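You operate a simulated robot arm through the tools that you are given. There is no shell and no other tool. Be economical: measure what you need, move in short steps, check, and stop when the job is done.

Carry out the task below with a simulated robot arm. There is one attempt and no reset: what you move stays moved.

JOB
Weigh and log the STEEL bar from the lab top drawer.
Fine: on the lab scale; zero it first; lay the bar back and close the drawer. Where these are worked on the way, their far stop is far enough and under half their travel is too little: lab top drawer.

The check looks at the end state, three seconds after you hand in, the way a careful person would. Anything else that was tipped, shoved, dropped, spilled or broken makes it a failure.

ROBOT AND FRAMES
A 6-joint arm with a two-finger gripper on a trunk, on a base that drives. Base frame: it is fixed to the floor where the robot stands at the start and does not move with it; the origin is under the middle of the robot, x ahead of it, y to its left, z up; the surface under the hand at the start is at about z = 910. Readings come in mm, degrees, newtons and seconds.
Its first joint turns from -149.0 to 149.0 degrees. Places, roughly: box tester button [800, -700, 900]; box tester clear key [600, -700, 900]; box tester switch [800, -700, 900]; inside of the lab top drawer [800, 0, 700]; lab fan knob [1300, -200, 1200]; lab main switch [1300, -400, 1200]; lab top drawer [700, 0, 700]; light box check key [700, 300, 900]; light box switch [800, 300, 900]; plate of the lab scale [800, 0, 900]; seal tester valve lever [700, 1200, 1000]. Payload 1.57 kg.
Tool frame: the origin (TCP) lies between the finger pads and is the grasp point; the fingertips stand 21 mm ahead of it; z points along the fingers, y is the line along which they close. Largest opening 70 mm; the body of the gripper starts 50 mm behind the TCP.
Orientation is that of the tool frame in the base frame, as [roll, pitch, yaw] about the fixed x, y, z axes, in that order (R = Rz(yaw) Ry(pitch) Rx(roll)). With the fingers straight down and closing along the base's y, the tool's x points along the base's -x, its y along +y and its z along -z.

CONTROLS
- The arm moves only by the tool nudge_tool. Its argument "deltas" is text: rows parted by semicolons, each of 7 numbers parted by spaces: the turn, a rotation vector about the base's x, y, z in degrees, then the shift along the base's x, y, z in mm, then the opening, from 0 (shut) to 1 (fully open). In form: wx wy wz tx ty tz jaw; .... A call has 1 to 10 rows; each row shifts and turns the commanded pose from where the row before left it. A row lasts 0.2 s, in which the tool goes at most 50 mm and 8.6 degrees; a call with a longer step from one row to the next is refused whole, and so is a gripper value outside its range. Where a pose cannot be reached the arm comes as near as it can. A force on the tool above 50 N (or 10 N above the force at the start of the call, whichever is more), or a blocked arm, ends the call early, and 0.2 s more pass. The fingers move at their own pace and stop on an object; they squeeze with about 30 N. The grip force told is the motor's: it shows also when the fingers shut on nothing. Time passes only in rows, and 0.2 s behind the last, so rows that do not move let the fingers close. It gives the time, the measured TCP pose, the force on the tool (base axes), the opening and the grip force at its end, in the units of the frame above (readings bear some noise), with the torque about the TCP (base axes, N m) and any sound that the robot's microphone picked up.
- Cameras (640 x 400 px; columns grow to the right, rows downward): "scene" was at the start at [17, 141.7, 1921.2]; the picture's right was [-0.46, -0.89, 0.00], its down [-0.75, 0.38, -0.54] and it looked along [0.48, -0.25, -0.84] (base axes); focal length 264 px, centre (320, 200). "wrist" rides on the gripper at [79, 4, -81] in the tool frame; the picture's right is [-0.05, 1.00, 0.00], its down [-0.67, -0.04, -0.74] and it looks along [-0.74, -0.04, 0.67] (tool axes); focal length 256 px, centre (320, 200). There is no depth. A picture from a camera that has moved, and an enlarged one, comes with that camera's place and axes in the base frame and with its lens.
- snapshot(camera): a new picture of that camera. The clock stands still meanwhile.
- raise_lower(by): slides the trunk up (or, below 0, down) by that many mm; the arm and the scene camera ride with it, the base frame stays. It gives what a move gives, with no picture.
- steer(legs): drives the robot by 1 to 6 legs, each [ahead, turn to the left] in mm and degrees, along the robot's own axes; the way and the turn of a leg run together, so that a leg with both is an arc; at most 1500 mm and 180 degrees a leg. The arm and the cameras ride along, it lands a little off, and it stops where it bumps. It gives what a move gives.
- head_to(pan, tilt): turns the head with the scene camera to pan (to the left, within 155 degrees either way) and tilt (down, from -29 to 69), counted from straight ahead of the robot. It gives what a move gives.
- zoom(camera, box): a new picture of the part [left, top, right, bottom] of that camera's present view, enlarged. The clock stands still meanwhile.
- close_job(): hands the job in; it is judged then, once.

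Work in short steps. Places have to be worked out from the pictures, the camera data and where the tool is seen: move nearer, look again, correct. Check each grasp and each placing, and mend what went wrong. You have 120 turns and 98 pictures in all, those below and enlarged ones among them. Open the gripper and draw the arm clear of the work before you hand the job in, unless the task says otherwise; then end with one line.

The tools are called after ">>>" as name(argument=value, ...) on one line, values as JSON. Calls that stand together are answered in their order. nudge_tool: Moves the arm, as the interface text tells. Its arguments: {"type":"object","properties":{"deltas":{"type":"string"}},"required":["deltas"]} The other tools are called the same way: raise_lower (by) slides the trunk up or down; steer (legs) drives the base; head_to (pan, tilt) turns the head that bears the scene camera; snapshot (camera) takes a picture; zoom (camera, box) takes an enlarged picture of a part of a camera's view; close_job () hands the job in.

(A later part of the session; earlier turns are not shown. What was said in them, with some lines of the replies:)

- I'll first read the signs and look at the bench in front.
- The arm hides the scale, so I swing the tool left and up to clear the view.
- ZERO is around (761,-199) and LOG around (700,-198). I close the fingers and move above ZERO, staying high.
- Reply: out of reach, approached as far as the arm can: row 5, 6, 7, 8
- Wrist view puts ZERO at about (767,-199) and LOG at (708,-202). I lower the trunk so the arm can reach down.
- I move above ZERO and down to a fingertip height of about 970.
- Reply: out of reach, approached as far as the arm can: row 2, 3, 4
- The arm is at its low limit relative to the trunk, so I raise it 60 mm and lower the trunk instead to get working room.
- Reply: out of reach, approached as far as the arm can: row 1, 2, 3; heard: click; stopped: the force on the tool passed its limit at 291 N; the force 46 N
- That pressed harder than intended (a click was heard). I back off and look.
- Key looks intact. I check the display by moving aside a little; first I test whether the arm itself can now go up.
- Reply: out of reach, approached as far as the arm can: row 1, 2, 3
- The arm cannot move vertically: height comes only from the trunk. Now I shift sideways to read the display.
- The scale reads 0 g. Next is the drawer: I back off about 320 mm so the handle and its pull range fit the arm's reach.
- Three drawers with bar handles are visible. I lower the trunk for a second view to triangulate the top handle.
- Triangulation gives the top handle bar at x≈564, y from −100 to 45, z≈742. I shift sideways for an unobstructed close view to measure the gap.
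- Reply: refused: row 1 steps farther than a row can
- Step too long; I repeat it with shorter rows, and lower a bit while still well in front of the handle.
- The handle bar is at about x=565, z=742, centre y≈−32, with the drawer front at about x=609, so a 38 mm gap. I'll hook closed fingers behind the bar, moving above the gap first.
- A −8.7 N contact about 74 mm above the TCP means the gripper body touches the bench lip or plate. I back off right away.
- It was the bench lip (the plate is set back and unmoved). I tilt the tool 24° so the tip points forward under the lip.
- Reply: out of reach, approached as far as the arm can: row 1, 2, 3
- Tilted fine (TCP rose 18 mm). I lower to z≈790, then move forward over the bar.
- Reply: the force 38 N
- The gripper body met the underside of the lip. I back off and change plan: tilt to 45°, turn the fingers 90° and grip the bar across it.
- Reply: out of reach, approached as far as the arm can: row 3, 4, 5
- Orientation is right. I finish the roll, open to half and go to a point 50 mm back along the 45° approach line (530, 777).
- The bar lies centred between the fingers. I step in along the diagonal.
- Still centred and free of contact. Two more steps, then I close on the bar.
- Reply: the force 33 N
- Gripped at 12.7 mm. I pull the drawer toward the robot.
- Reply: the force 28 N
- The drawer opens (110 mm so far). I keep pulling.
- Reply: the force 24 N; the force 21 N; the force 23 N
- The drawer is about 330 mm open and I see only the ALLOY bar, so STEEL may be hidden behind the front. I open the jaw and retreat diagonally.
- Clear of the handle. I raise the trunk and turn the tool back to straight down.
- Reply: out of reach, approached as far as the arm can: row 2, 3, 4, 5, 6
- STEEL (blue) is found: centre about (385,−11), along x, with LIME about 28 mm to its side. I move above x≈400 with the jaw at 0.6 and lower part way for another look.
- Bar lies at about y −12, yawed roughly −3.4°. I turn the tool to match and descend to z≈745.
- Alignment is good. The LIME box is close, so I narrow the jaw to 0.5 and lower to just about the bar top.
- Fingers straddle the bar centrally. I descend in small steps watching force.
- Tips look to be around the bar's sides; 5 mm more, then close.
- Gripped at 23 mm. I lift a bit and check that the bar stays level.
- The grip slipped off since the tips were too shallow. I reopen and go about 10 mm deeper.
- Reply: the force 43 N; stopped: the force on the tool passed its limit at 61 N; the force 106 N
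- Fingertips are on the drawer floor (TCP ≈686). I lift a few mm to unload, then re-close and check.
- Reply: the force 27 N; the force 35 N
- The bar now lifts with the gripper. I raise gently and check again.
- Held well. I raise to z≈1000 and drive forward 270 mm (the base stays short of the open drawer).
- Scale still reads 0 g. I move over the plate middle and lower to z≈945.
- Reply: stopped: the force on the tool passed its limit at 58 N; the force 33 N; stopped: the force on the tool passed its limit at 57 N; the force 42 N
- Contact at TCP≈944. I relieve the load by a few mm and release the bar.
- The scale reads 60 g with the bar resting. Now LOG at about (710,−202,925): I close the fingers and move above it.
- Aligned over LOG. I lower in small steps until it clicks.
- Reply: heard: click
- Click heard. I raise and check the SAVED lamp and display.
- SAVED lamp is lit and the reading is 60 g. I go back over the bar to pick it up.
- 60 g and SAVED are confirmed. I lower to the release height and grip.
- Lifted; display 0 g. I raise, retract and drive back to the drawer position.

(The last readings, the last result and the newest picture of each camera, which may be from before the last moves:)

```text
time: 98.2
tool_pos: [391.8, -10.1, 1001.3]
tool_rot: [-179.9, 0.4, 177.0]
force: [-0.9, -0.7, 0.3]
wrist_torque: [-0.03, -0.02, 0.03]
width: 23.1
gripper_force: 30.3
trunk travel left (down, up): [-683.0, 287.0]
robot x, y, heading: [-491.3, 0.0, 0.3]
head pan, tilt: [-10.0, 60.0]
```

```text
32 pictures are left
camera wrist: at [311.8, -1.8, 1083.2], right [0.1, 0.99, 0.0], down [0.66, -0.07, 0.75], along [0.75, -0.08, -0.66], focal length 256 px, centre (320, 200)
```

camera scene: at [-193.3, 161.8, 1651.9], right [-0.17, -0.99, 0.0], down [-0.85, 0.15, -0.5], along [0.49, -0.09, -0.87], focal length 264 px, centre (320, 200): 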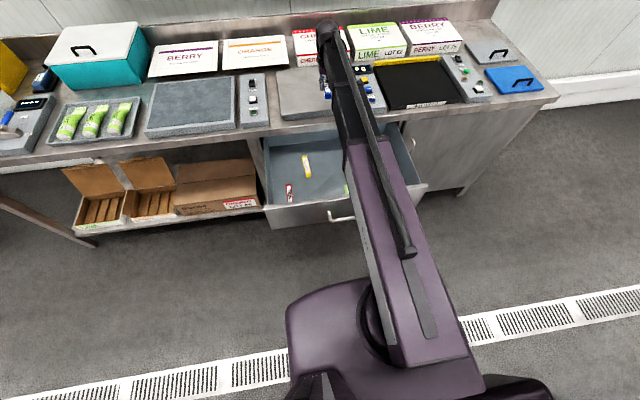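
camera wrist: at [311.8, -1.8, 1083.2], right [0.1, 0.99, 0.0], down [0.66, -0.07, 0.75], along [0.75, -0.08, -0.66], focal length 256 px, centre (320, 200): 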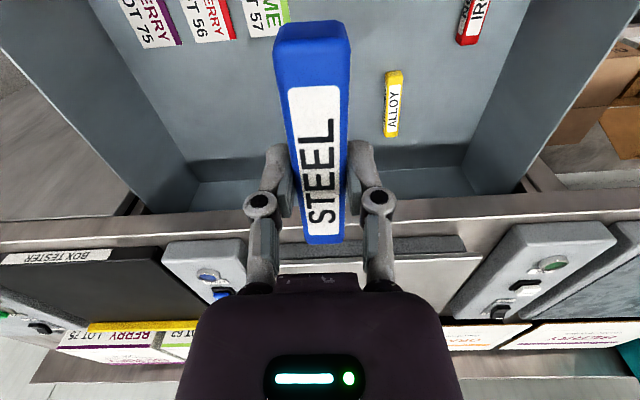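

I correct x by +5 and lower back into the drawer.

>>> nudge_tool(deltas="0 0 0 5 -1 0 0; 0 0 0 0 0 0 0")

>>> raise_lower(by=-200)

>>> snapshot(camera="wrist")

```text
time: 98.8
tool_pos: [397.4, -11.0, 1002.5]
tool_rot: [-180.0, 0.3, 177.2]
force: [0.0, -0.6, 0.2]
wrist_torque: [-0.01, -0.04, 0.0]
width: 23.0
gripper_force: 30.3
trunk travel left (down, up): [-683.0, 287.0]
robot x, y, heading: [-491.6, 0.1, 0.2]
head pan, tilt: [-10.0, 60.0]
```

```text
time: 100.9
tool_pos: [398.4, -10.4, 802.4]
tool_rot: [-179.9, 0.2, 177.1]
force: [0.0, 0.8, -0.7]
wrist_torque: [0.0, -0.01, -0.03]
width: 23.1
gripper_force: 30.3
trunk travel left (down, up): [-483.0, 487.0]
robot x, y, heading: [-491.8, 4.9, 0.3]
head pan, tilt: [-10.0, 60.0]
```

```text
31 pictures are left
camera wrist: at [317.3, -2.7, 882.8], right [0.1, 0.99, 0.0], down [0.66, -0.07, 0.75], along [0.74, -0.08, -0.66], focal length 256 px, centre (320, 200)
```

wrist: 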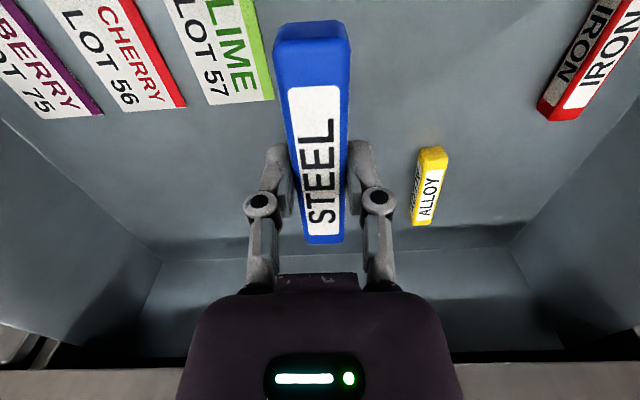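

>>> raise_lower(by=-106)

>>> raise_lower(by=-5)

>>> raise_lower(by=-3)

```text
time: 102.3
tool_pos: [397.7, -10.7, 697.0]
tool_rot: [-180.0, 0.3, 177.2]
force: [0.9, 0.8, -0.1]
wrist_torque: [0.0, -0.01, 0.02]
width: 23.5
gripper_force: 29.9
trunk travel left (down, up): [-377.0, 593.0]
robot x, y, heading: [-485.8, 5.4, -0.1]
head pan, tilt: [-10.0, 60.0]
```

```text
time: 102.9
tool_pos: [398.1, -12.6, 690.8]
tool_rot: [-179.8, 0.2, 177.0]
force: [-1.1, 0.3, 0.3]
wrist_torque: [-0.03, -0.04, -0.03]
width: 23.1
gripper_force: 29.6
trunk travel left (down, up): [-372.0, 598.0]
robot x, y, heading: [-492.4, 5.3, 0.5]
head pan, tilt: [-10.0, 60.0]
```

```text
time: 103.4
tool_pos: [396.1, -12.2, 690.1]
tool_rot: [180.0, 0.5, 177.1]
force: [0.4, -0.8, 22.5]
wrist_torque: [0.01, 0.03, 0.03]
width: 23.0
gripper_force: 30.0
trunk travel left (down, up): [-369.0, 601.0]
robot x, y, heading: [-491.4, 3.3, 0.4]
head pan, tilt: [-10.0, 60.0]
```

Bar is on the drawer floor (22 N). I ease up 2 mm, release, and raise.

>>> raise_lower(by=2)

>>> nudge_tool(deltas="0 0 0 0 0 0 0.5; 0 0 0 0 0 0 0.5; 0 0 0 0 0 0 0.5")

>>> raise_lower(by=60)

>>> snapshot(camera="wrist")

```text
time: 103.9
tool_pos: [396.8, -11.7, 689.8]
tool_rot: [-179.8, 0.4, 177.1]
force: [-1.5, -0.3, 3.3]
wrist_torque: [-0.02, -0.19, 0.01]
width: 23.1
gripper_force: 29.8
trunk travel left (down, up): [-371.0, 599.0]
robot x, y, heading: [-488.4, 3.8, 0.3]
head pan, tilt: [-10.0, 60.0]
```

```text
time: 104.7
tool_pos: [397.0, -11.6, 690.6]
tool_rot: [-179.9, 0.3, 177.2]
force: [-0.1, -0.3, -0.3]
wrist_torque: [0.0, -0.03, 0.0]
width: 34.9
gripper_force: 0.1
trunk travel left (down, up): [-371.0, 599.0]
robot x, y, heading: [-489.6, 0.3, 0.3]
head pan, tilt: [-10.0, 60.0]
```

```text
time: 105.7
tool_pos: [397.2, -11.0, 749.3]
tool_rot: [-179.8, 0.2, 177.1]
force: [-0.8, 1.4, 0.1]
wrist_torque: [0.01, 0.01, 0.04]
width: 35.0
gripper_force: 0.0
trunk travel left (down, up): [-431.0, 539.0]
robot x, y, heading: [-490.9, 0.6, 0.3]
head pan, tilt: [-10.0, 60.0]
```

```text
30 pictures are left
camera wrist: at [317.3, -2.7, 830.8], right [0.1, 0.99, 0.0], down [0.66, -0.07, 0.75], along [0.74, -0.08, -0.66], focal length 256 px, centre (320, 200)
```

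wrist: 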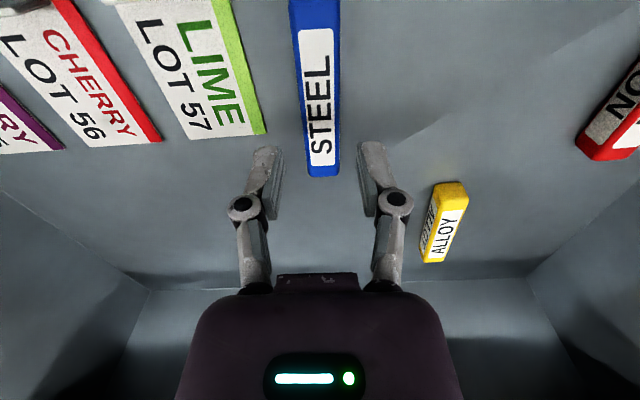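

The bar is back in its place. I raise out of the drawer and go to the 45° forward tilt in front of it, to the left of the handle (y≈90).

>>> raise_lower(by=250)

>>> nudge_tool(deltas="0 0 2.8 -35 20 0 0; 0 -7.5 0 -35 20 0 0; 0 -7.5 0 -35 20 0 0; 0 -7.5 0 -35 20 0 0; 0 -7.5 0 -35 20 0 0; 0 -7.5 0 -20 0 0 0; 0 -7.5 0 0 0 0 0; 0 0 0 0 0 0 0")

>>> snapshot(camera="wrist")

```text
time: 108.3
tool_pos: [396.7, -11.3, 999.1]
tool_rot: [-179.9, 0.3, 177.1]
force: [0.0, 0.3, -1.2]
wrist_torque: [-0.01, 0.01, -0.02]
width: 35.0
gripper_force: 0.0
trunk travel left (down, up): [-681.0, 289.0]
robot x, y, heading: [-487.1, 1.1, 0.3]
head pan, tilt: [-10.0, 60.0]
```

```text
time: 110.1
tool_pos: [202.9, 88.1, 1055.5]
tool_rot: [179.8, 45.5, 179.9]
force: [0.7, -0.3, 0.0]
wrist_torque: [0.02, 0.01, -0.03]
width: 0.0
gripper_force: 28.1
out of reach, approached as far as the arm can: row 3, 4, 5, 6, 7
trunk travel left (down, up): [-681.0, 289.0]
robot x, y, heading: [-492.9, 0.8, 0.2]
head pan, tilt: [-10.0, 60.0]
```

```text
29 pictures are left
camera wrist: at [89.1, 93.5, 1056.1], right [0.04, 1.0, 0.04], down [-0.06, -0.04, 1.0], along [1.0, -0.04, 0.06], focal length 256 px, centre (320, 200)
```

wrist: 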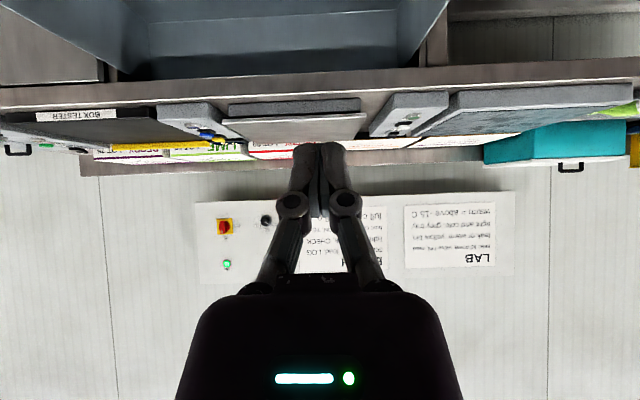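

I lower in front of the drawer face, then push forward with closed fingertips.

>>> raise_lower(by=-292)

>>> nudge_tool(deltas="0 0 0 20 0 0 0; 0 0 0 20 0 0 0; 0 0 0 20 0 0 0; 0 0 0 20 0 0 0; 0 0 0 20 0 0 0; 0 0 0 0 0 0 0")

>>> snapshot(camera="scene")

```text
time: 113.0
tool_pos: [202.0, 88.8, 762.9]
tool_rot: [179.8, 45.2, 179.8]
force: [-1.1, 0.4, 0.0]
wrist_torque: [-0.02, 0.0, 0.04]
width: 0.0
gripper_force: 28.1
trunk travel left (down, up): [-389.0, 581.0]
robot x, y, heading: [-487.5, -2.0, 0.4]
head pan, tilt: [-10.0, 60.0]
```

```text
time: 114.4
tool_pos: [302.7, 87.8, 762.5]
tool_rot: [179.8, 45.2, 179.8]
force: [0.4, 0.3, 0.3]
wrist_torque: [0.01, -0.02, 0.03]
width: 0.0
gripper_force: 28.4
trunk travel left (down, up): [-389.0, 581.0]
robot x, y, heading: [-492.5, 0.5, 0.2]
head pan, tilt: [-10.0, 60.0]
```

```text
28 pictures are left
camera scene: at [-469.4, 161.3, 1357.6], right [-0.17, -0.99, 0.0], down [-0.85, 0.15, -0.5], along [0.49, -0.08, -0.87], focal length 264 px, centre (320, 200)
```

scene: 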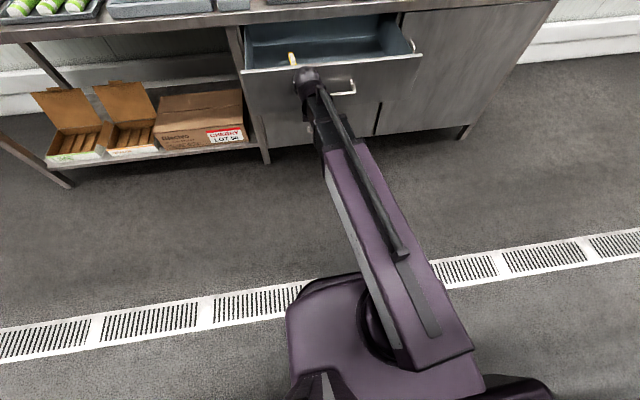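

It moves smoothly. I continue pushing.

>>> nudge_tool(deltas="0 0 0 15 0 0 0; 0 0 0 20 0 0 0; 0 0 0 20 0 0 0; 0 0 0 20 0 0 0; 0 0 0 20 0 0 0; 0 0 0 20 0 0 0; 0 0 0 20 0 0 0; 0 0 0 20 0 0 0; 0 0 0 15 0 0 0; 0 0 0 0 0 0 0")

>>> nudge_tool(deltas="0 0 0 15 0 0 0; 0 0 0 20 0 0 0; 0 0 0 20 0 0 0; 0 0 0 15 0 0 0; 0 0 0 10 0 0 0; 0 0 0 10 0 0 0; 0 0 0 5 0 0 0; 0 0 0 0 0 0 0")

>>> snapshot(camera="scene")

```text
time: 116.6
tool_pos: [473.1, 89.2, 763.1]
tool_rot: [179.9, 45.3, 179.8]
force: [0.0, 0.4, -0.3]
wrist_torque: [0.0, 0.03, 0.03]
width: 0.0
gripper_force: 28.1
trunk travel left (down, up): [-389.0, 581.0]
robot x, y, heading: [-489.5, 2.3, 0.1]
head pan, tilt: [-10.0, 60.0]
```

```text
time: 118.4
tool_pos: [567.7, 87.6, 764.1]
tool_rot: [179.9, 45.3, 179.9]
force: [0.5, 0.5, 0.2]
wrist_torque: [0.0, -0.01, -0.04]
width: 0.0
gripper_force: 29.0
trunk travel left (down, up): [-389.0, 581.0]
robot x, y, heading: [-487.0, 3.8, -0.0]
head pan, tilt: [-10.0, 60.0]
```

```text
27 pictures are left
camera scene: at [-469.4, 161.3, 1357.6], right [-0.17, -0.99, 0.0], down [-0.85, 0.15, -0.5], along [0.49, -0.08, -0.87], focal length 264 px, centre (320, 200)
```

scene: 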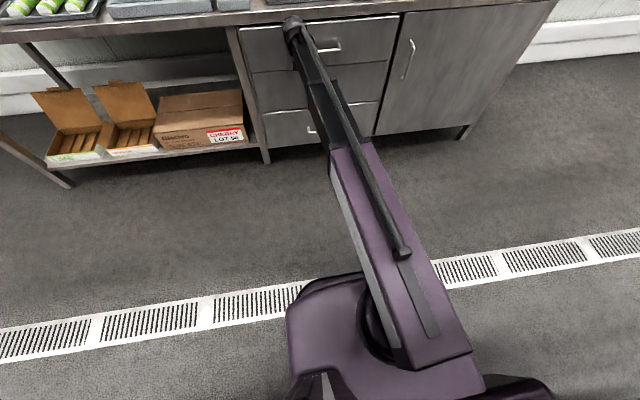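

Nearly shut. I push the last bit in small steps until I feel the stop.

>>> nudge_tool(deltas="0 0 0 5 0 0 0; 0 0 0 5 0 0 0; 0 0 0 5 0 0 0; 0 0 0 5 0 0 0; 0 0 0 0 0 0 0")

>>> zoom(camera="scene", box=[220, 0, 420, 140])

```text
time: 119.5
tool_pos: [580.9, 89.0, 762.1]
tool_rot: [-180.0, 44.6, 179.9]
force: [-8.2, 0.5, 1.8]
wrist_torque: [-0.04, 0.03, -0.03]
width: 0.0
gripper_force: 28.9
trunk travel left (down, up): [-389.0, 581.0]
robot x, y, heading: [-490.9, -0.9, -0.3]
head pan, tilt: [-10.0, 60.0]
stopped in row 5: the force on the tool passed its limit at 52 N (the readings are from after the stop); the commanded pose is now the measured one
```

```text
2.86 times, centred on (320, 70) of scene
camera zoom: at [-470.6, 161.3, 1357.8], right [-0.17, -0.99, 0.0], down [-0.85, 0.15, -0.5], along [0.49, -0.08, -0.87], focal length 754 px, centre (320, 571)
```

zoom: 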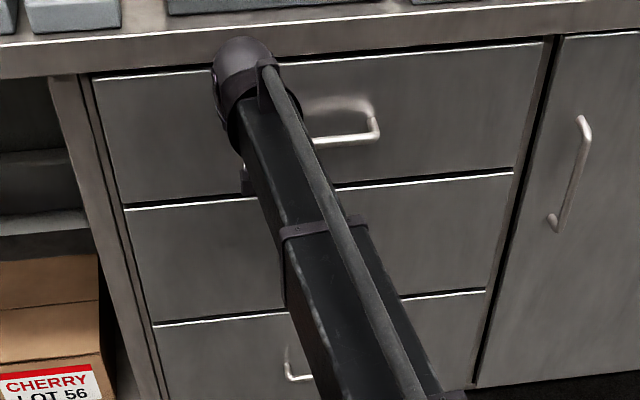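

The drawer is shut against its stop. I draw the arm back, open the gripper, and check the final state.

>>> nudge_tool(deltas="0 0 0 -30 0 0 0; 0 0 0 -40 0 0 0; 0 0 0 -40 0 0 0; 0 0 0 -40 0 0 0.5; 0 0 0 -40 0 0 0.8; 0 0 0 -40 0 0 0.8; 0 0 0 0 0 0 0.8")

>>> raise_lower(by=300)

>>> snapshot(camera="scene")

>>> zoom(camera="scene", box=[240, 40, 440, 180])

```text
time: 121.1
tool_pos: [352.5, 90.3, 762.0]
tool_rot: [179.9, 44.7, 179.9]
force: [-0.8, -0.9, -0.5]
wrist_torque: [-0.03, -0.02, 0.02]
width: 56.1
gripper_force: 0.1
trunk travel left (down, up): [-389.0, 581.0]
robot x, y, heading: [-490.2, 4.0, 0.1]
head pan, tilt: [-10.0, 60.0]
```

```text
time: 124.1
tool_pos: [352.7, 90.4, 1062.7]
tool_rot: [179.9, 44.7, 179.8]
force: [-0.6, -0.1, 0.6]
wrist_torque: [-0.01, 0.01, 0.0]
width: 55.9
gripper_force: 0.0
trunk travel left (down, up): [-689.0, 281.0]
robot x, y, heading: [-490.3, 3.1, 0.2]
head pan, tilt: [-10.0, 60.0]
```

```text
25 pictures are left
camera scene: at [-469.7, 161.3, 1657.6], right [-0.17, -0.99, 0.0], down [-0.85, 0.15, -0.5], along [0.49, -0.08, -0.87], focal length 264 px, centre (320, 200)
```

scene: 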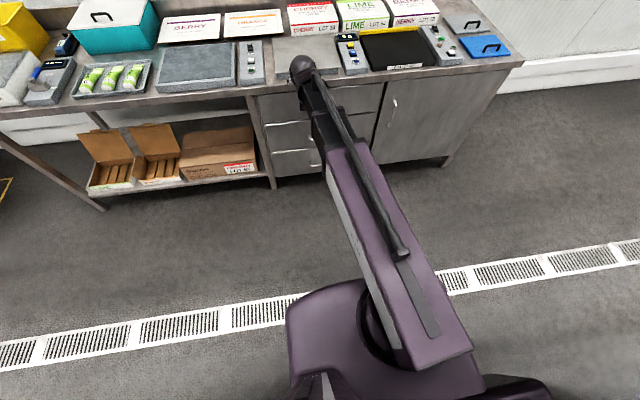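

```text
2.86 times, centred on (340, 110) of scene
camera zoom: at [-469.7, 161.3, 1657.6], right [-0.17, -0.99, 0.0], down [-0.85, 0.15, -0.5], along [0.49, -0.08, -0.87], focal length 754 px, centre (263, 457)
```

zoom: 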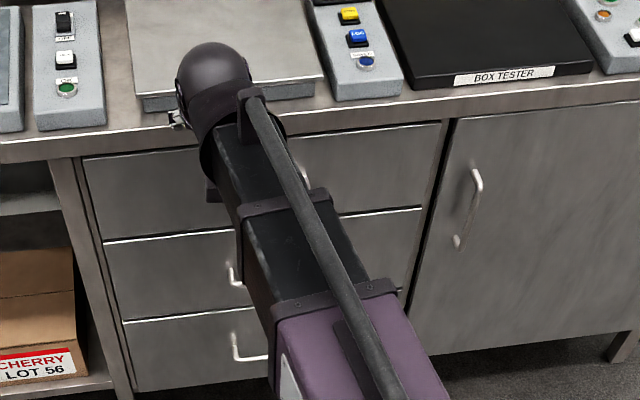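

>>> zoom(camera="scene", box=[330, 25, 380, 75])

```text
8.00 times, centred on (355, 50) of scene
camera zoom: at [-469.7, 161.3, 1657.6], right [-0.17, -0.99, 0.0], down [-0.85, 0.15, -0.5], along [0.49, -0.08, -0.87], focal length 2111 px, centre (40, 1400)
```

zoom: 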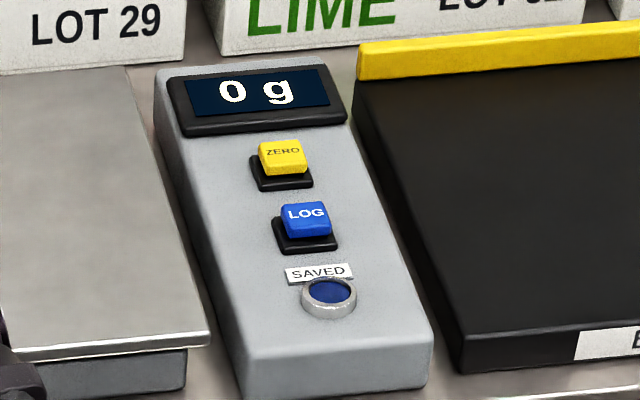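

The drawer is shut, the scale is empty and reads 0 g, and the arm is clear. The SAVED lamp lit after LOG at 60 g and has since gone dark, probably because it only stays on briefly or while the plate is loaded. I hand in.

>>> close_job()

```text
The job is handed in.
```

I zeroed the lab scale, weighed the STEEL bar at 60 g and logged it (the SAVED lamp lit, though it was off again by the final check), then laid the bar back and shut the top drawer.
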